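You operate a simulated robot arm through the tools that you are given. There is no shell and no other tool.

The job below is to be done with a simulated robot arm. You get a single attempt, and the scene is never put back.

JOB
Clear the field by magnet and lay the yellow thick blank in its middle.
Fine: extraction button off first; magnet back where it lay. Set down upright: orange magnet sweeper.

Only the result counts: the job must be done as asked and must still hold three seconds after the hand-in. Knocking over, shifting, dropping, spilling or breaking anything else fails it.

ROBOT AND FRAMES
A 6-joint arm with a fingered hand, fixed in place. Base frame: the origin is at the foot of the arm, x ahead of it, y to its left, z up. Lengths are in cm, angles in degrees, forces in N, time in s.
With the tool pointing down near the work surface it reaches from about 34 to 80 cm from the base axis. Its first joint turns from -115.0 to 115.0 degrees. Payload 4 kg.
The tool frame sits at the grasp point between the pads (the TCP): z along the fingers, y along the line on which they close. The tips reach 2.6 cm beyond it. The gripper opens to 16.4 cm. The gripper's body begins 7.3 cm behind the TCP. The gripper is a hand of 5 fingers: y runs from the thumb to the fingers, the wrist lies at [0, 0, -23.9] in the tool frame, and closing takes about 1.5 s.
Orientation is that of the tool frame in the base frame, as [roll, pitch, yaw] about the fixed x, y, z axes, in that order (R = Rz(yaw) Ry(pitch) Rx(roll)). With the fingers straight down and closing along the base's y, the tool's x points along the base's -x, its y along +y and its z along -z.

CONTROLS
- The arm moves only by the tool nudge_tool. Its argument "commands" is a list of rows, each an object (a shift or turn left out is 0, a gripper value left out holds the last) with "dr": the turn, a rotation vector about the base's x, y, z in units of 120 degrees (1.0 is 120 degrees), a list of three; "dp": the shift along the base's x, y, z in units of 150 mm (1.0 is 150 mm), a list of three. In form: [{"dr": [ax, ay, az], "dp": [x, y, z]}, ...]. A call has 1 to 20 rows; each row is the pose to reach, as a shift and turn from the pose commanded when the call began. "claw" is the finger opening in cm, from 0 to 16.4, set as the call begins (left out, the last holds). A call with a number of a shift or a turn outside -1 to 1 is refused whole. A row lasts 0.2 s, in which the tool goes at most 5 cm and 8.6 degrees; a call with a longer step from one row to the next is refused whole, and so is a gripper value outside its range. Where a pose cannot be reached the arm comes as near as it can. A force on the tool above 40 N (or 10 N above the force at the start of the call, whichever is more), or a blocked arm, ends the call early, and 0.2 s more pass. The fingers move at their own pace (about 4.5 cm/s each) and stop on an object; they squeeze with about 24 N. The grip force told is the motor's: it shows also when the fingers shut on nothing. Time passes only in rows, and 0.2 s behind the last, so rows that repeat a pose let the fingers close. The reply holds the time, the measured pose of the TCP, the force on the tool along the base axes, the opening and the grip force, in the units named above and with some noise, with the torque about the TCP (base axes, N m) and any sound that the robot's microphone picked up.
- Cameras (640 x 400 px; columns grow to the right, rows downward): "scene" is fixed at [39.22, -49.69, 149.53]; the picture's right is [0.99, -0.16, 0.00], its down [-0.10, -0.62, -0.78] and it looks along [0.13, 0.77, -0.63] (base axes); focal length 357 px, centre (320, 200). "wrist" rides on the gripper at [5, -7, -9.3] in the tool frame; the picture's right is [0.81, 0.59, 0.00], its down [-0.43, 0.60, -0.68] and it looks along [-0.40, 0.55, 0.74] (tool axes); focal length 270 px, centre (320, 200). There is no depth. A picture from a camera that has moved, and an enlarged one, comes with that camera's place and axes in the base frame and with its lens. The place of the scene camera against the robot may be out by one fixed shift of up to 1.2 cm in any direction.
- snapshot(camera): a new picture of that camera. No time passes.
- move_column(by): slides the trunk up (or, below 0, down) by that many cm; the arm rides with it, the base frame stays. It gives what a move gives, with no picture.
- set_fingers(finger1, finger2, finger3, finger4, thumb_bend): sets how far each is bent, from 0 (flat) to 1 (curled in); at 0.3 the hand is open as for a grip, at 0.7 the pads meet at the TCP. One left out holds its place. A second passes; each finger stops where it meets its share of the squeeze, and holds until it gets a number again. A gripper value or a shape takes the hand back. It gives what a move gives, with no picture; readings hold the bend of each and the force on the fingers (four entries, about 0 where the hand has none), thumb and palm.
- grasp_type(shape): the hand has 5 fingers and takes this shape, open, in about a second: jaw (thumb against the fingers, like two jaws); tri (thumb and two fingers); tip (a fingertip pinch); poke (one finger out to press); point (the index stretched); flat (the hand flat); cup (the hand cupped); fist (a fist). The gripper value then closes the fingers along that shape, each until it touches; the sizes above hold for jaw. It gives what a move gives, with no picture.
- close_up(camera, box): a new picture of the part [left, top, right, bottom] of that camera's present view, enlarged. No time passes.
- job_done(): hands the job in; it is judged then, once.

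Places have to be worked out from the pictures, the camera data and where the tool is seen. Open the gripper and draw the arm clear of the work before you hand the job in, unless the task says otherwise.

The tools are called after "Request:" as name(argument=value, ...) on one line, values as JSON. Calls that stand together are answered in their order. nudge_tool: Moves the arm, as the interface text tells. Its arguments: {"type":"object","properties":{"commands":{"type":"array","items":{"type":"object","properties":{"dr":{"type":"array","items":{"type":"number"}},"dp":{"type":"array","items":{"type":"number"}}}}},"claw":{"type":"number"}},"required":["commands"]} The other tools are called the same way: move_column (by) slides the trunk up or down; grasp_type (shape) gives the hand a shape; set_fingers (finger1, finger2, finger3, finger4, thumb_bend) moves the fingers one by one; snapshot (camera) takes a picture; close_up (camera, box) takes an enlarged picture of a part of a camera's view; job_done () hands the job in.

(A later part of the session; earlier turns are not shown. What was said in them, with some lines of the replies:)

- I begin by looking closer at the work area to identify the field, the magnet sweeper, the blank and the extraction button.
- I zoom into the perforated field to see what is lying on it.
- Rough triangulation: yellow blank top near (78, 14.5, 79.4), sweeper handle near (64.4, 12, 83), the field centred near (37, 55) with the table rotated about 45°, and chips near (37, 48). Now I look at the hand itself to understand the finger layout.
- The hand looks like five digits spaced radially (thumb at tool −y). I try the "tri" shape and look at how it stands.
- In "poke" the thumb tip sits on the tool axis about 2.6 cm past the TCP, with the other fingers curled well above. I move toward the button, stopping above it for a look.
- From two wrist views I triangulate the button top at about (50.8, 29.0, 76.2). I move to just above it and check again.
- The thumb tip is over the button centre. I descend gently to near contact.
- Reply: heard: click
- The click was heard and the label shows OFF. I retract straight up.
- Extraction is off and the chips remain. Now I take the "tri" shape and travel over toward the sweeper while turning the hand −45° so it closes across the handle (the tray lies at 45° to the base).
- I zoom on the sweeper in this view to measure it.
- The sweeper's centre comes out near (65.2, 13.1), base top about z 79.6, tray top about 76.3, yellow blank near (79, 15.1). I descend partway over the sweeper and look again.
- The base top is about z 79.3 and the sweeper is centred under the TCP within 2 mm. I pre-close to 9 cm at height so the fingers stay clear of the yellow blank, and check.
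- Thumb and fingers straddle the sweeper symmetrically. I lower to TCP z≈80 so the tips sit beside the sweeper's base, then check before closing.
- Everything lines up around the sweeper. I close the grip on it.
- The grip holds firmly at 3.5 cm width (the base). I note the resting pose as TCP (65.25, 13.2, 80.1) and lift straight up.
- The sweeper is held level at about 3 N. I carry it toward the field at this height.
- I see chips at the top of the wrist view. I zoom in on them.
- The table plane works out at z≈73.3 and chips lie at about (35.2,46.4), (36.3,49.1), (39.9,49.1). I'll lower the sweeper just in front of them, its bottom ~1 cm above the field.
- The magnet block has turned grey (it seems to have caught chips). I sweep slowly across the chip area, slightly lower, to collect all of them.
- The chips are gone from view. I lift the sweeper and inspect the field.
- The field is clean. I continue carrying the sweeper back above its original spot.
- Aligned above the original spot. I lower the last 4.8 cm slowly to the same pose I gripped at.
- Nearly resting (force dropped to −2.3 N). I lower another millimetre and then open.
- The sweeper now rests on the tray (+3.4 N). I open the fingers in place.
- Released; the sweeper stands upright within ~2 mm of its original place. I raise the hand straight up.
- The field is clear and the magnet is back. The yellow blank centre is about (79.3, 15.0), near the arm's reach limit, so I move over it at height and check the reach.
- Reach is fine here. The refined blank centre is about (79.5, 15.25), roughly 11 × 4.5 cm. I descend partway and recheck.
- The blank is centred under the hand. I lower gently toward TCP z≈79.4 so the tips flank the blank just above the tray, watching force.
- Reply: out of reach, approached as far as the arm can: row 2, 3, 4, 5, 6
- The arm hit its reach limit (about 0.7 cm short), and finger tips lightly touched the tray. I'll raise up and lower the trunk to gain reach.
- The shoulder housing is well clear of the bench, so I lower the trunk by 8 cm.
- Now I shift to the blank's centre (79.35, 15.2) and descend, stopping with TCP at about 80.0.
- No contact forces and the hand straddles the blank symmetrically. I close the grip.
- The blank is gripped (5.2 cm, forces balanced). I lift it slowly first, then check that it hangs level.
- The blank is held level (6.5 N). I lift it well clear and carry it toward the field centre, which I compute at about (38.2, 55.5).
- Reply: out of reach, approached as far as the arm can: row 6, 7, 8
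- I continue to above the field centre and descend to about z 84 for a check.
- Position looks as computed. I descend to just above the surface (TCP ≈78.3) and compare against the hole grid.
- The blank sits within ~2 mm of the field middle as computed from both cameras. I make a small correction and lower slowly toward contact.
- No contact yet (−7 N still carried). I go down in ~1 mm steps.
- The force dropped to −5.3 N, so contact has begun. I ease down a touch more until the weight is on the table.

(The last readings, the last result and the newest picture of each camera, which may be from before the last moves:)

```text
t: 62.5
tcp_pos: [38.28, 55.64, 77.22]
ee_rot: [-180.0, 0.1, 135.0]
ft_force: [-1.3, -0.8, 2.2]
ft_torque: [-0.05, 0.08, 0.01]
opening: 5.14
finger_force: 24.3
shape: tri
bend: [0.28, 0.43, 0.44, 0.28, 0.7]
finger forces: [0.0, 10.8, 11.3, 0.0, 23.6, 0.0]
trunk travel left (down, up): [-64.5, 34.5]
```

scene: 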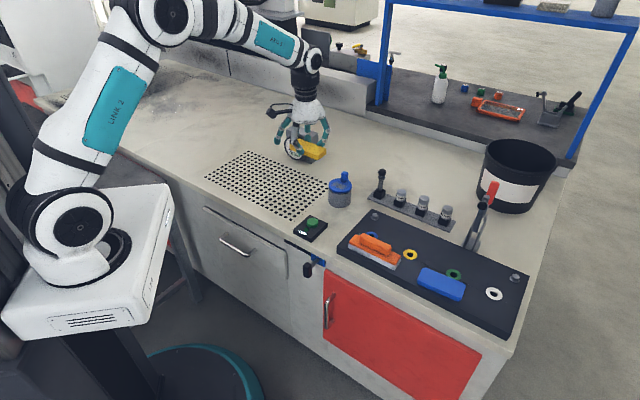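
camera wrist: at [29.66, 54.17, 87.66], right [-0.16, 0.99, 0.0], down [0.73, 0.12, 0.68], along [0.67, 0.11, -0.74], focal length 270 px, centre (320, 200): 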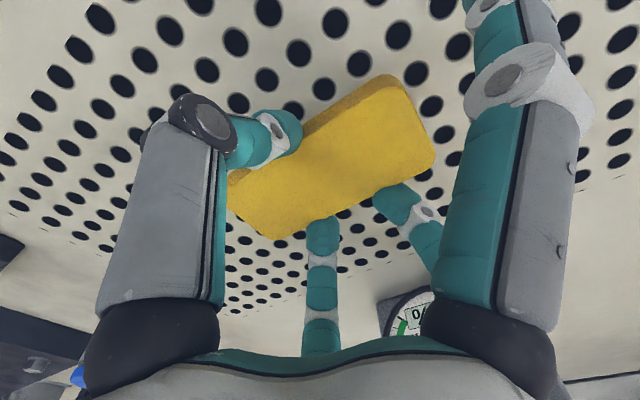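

The blank now rests on the field (+2 N). I release it.

Request:
nudge_tool(commands=[{"dp": [0, 0, 0.003]}, {"dp": [0, 0, 0.006]}, {"dp": [0, 0, 0.006]}, {"dp": [0, 0, 0.006]}, {"dp": [0, 0, 0.006]}, {"dp": [0, 0, 0.006]}, {"dp": [0, 0, 0.006]}], claw=10)

Request:
snapshot(camera="wrist")

Request:
close_up(camera="scene", box=[230, 150, 310, 210])

```text
t: 64.1
tcp_pos: [38.17, 55.57, 77.09]
ee_rot: [-179.9, 0.1, 135.0]
ft_force: [0.8, -0.4, 0.6]
ft_torque: [0.02, -0.02, 0.0]
opening: 9.96
finger_force: 0.1
shape: tri
bend: [0.14, 0.33, 0.33, 0.14, 0.7]
finger forces: [0.0, 0.1, 0.0, 0.0, 0.0, 0.0]
trunk travel left (down, up): [-64.5, 34.5]
```

```text
taken
camera wrist: at [29.81, 54.23, 86.48], right [-0.16, 0.99, 0.0], down [0.73, 0.12, 0.68], along [0.67, 0.11, -0.74], focal length 270 px, centre (320, 200)
```

wrist: 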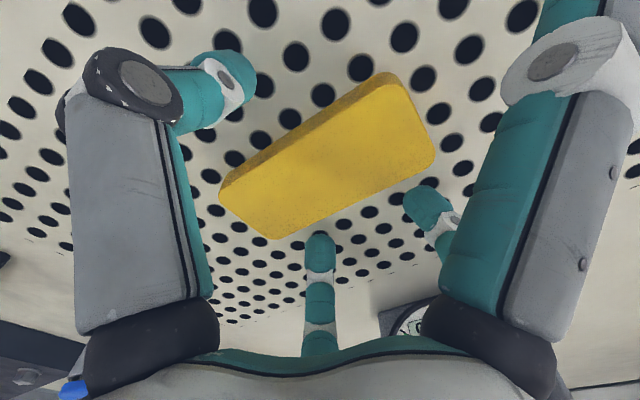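

```text
6.67 times, centred on (270, 180) of scene
camera zoom: at [39.22, -49.69, 149.53], right [0.99, -0.16, 0.0], down [-0.1, -0.62, -0.78], along [0.13, 0.77, -0.63], focal length 2382 px, centre (653, 333)
```

zoom: 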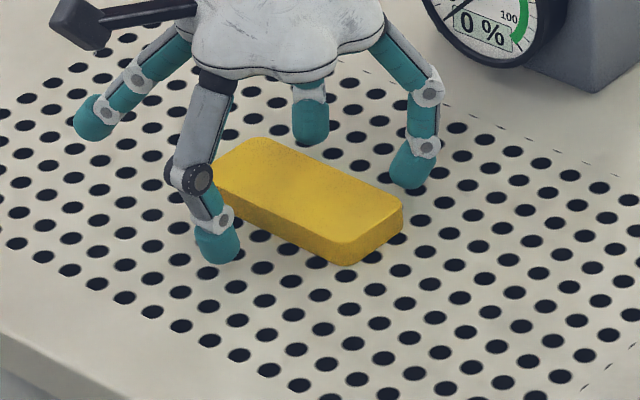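

Released and lying flat. I raise the hand straight up and withdraw it from over the field.

Request:
nudge_tool(commands=[{"dp": [0, 0, 0.05]}, {"dp": [0, 0, 0.18]}, {"dp": [0, 0, 0.35]}, {"dp": [0, 0, 0.55]}, {"dp": [0, 0, 0.75]}, {"dp": [0, 0, 0.95]}, {"dp": [0, 0, 1.0]}])

Request:
nudge_tool(commands=[{"dp": [0, 0, 0.15]}, {"dp": [0.05, -0.1, 0.3]}, {"dp": [0.15, -0.3, 0.4]}, {"dp": [0.3, -0.5, 0.4]}, {"dp": [0.45, -0.75, 0.4]}, {"dp": [0.6, -1.0, 0.4]}])

Request:
snapshot(camera="scene")

Request:
close_up(camera="scene", box=[200, 130, 340, 230])

Request:
close_up(camera="scene", box=[330, 200, 530, 325])

```text
t: 65.7
tcp_pos: [38.27, 55.65, 92.35]
ee_rot: [-180.0, 0.0, 135.0]
ft_force: [-0.4, 0.4, 0.0]
ft_torque: [-0.01, 0.03, 0.05]
opening: 9.94
finger_force: 0.0
shape: tri
bend: [0.14, 0.33, 0.33, 0.14, 0.7]
finger forces: [0.1, 0.0, 0.0, 0.0, 0.1, 0.1]
trunk travel left (down, up): [-64.5, 34.5]
```

```text
t: 67.1
tcp_pos: [47.31, 40.62, 98.17]
ee_rot: [180.0, 0.0, 135.1]
ft_force: [-0.9, -0.5, 0.3]
ft_torque: [0.05, -0.03, 0.0]
opening: 9.95
finger_force: 0.0
shape: tri
bend: [0.14, 0.33, 0.33, 0.14, 0.7]
finger forces: [0.1, 0.1, 0.0, 0.0, 0.0, 0.1]
trunk travel left (down, up): [-64.5, 34.5]
```

```text
taken
```

scene: 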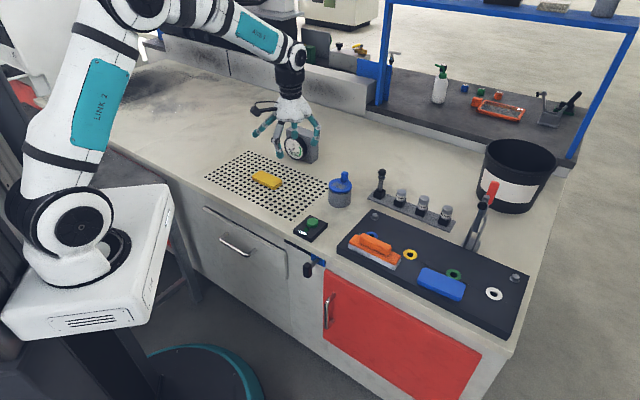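

```text
4.00 times, centred on (270, 180) of scene
camera zoom: at [39.22, -49.69, 149.53], right [0.99, -0.16, 0.0], down [-0.1, -0.62, -0.78], along [0.13, 0.77, -0.63], focal length 1429 px, centre (520, 280)
```

zoom: 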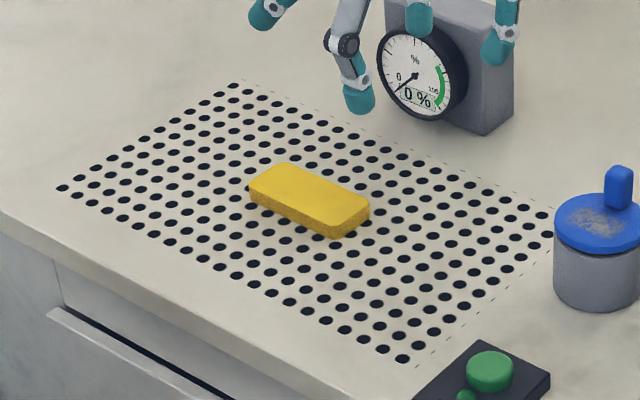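

```text
3.20 times, centred on (430, 262) of scene
camera zoom: at [39.22, -49.69, 149.53], right [0.99, -0.16, 0.0], down [-0.1, -0.62, -0.78], along [0.13, 0.77, -0.63], focal length 1144 px, centre (-32, 0)
```

zoom: 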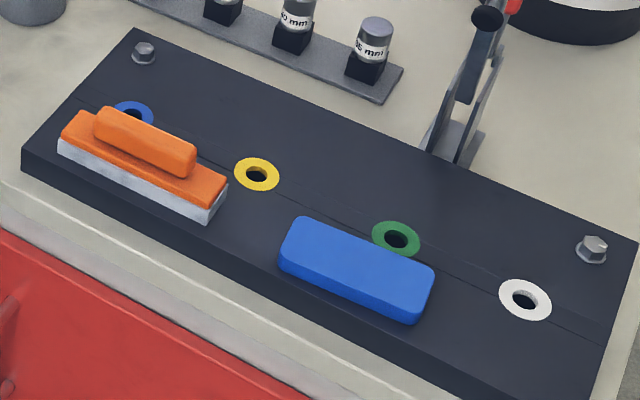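

The blank lies in the middle of the field (within ~2–3 mm of the hole-grid centre), the magnet is back in place, and the gauge reads 0 %. I open the hand fully, withdraw higher, and take one last look.

Request:
nudge_tool(commands=[{"dp": [0, 0, 0.1]}, {"dp": [0, -0.05, 0.25]}, {"dp": [0.1, -0.2, 0.4]}, {"dp": [0.2, -0.4, 0.5]}, {"dp": [0.2, -0.5, 0.5]}, {"dp": [0.2, -0.5, 0.5]}, {"dp": [0.2, -0.5, 0.5]}], claw=16.4)

Request:
snapshot(camera="scene")

Request:
close_up(camera="scene", box=[200, 145, 340, 245])

Request:
close_up(camera="scene", box=[330, 215, 430, 280])

```text
t: 68.7
tcp_pos: [50.22, 33.08, 105.65]
ee_rot: [-180.0, -0.1, 135.0]
ft_force: [0.5, 0.1, -0.4]
ft_torque: [-0.02, 0.05, -0.02]
opening: 16.39
finger_force: 0.1
shape: tri
bend: [0.14, 0.3, 0.3, 0.14, 0.3]
finger forces: [0.0, 0.0, 0.0, 0.1, 0.0, 0.0]
trunk travel left (down, up): [-64.5, 34.5]
```

```text
taken
```

scene: 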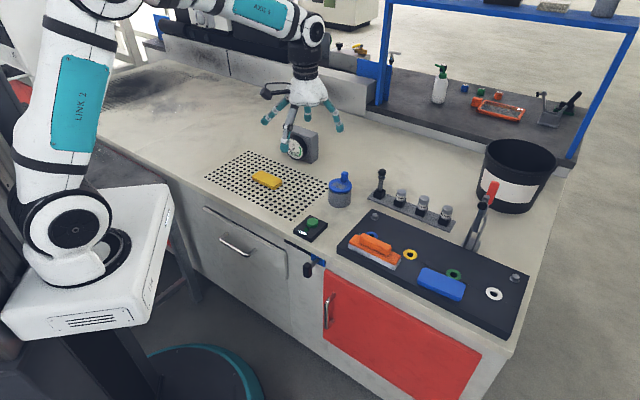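

```text
4.00 times, centred on (270, 195) of scene
camera zoom: at [39.22, -49.69, 149.53], right [0.99, -0.16, 0.0], down [-0.1, -0.62, -0.78], along [0.13, 0.77, -0.63], focal length 1429 px, centre (520, 220)
```

zoom: 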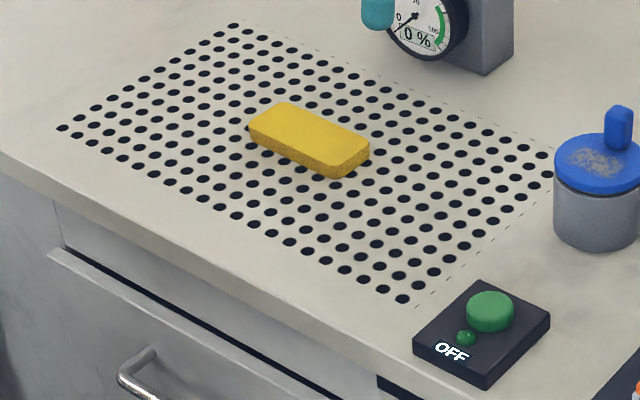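

```text
6.15 times, centred on (380, 248) of scene
camera zoom: at [39.22, -49.69, 149.53], right [0.99, -0.16, 0.0], down [-0.1, -0.62, -0.78], along [0.13, 0.77, -0.63], focal length 2199 px, centre (-49, -92)
```

zoom: 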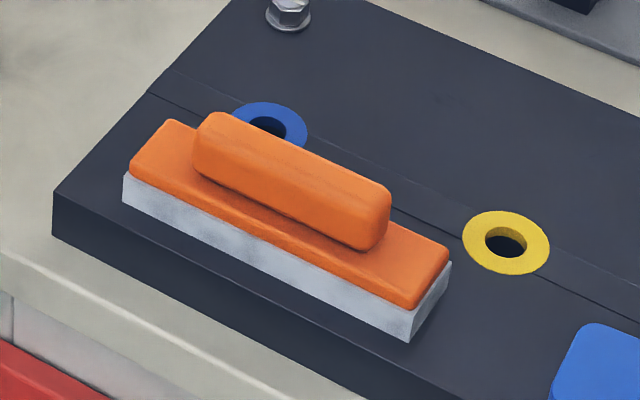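

All the parts check out: extraction is OFF, the field is cleared, and the yellow blank lies flat in the middle. The magnet is upright within about 2–3 mm of its original place and the hand is clear. I hand the job in.

Request:
job_done()

```text
The job is handed in.
```

I finished the job and handed it in; the verdict on it hasn't come back to me.

- **Extraction:** I pressed the button first. It clicked, the label changed to OFF, and the gauge reads 0 %.
- **Field:** I passed the magnet sweeper over the chips. The last pictures show none left on the field, and the magnet's underside now looks coated with them.
- **Magnet:** The orange sweeper is back on the tray, upright, about 2–3 mm from where it lay.
- **Blank:** The yellow blank lies flat in the middle of the field, within about 2–3 mm of the centre I measured, with its long side along the field's.

Other points:
- The blank was just out of reach, so I lowered the trunk by 8 cm and left it there.
- On the first try for the blank, the fingertips touched down with about 3 N, most likely on the tray. Nothing looks moved in the pictures.
- The hand is open and clear of the work.
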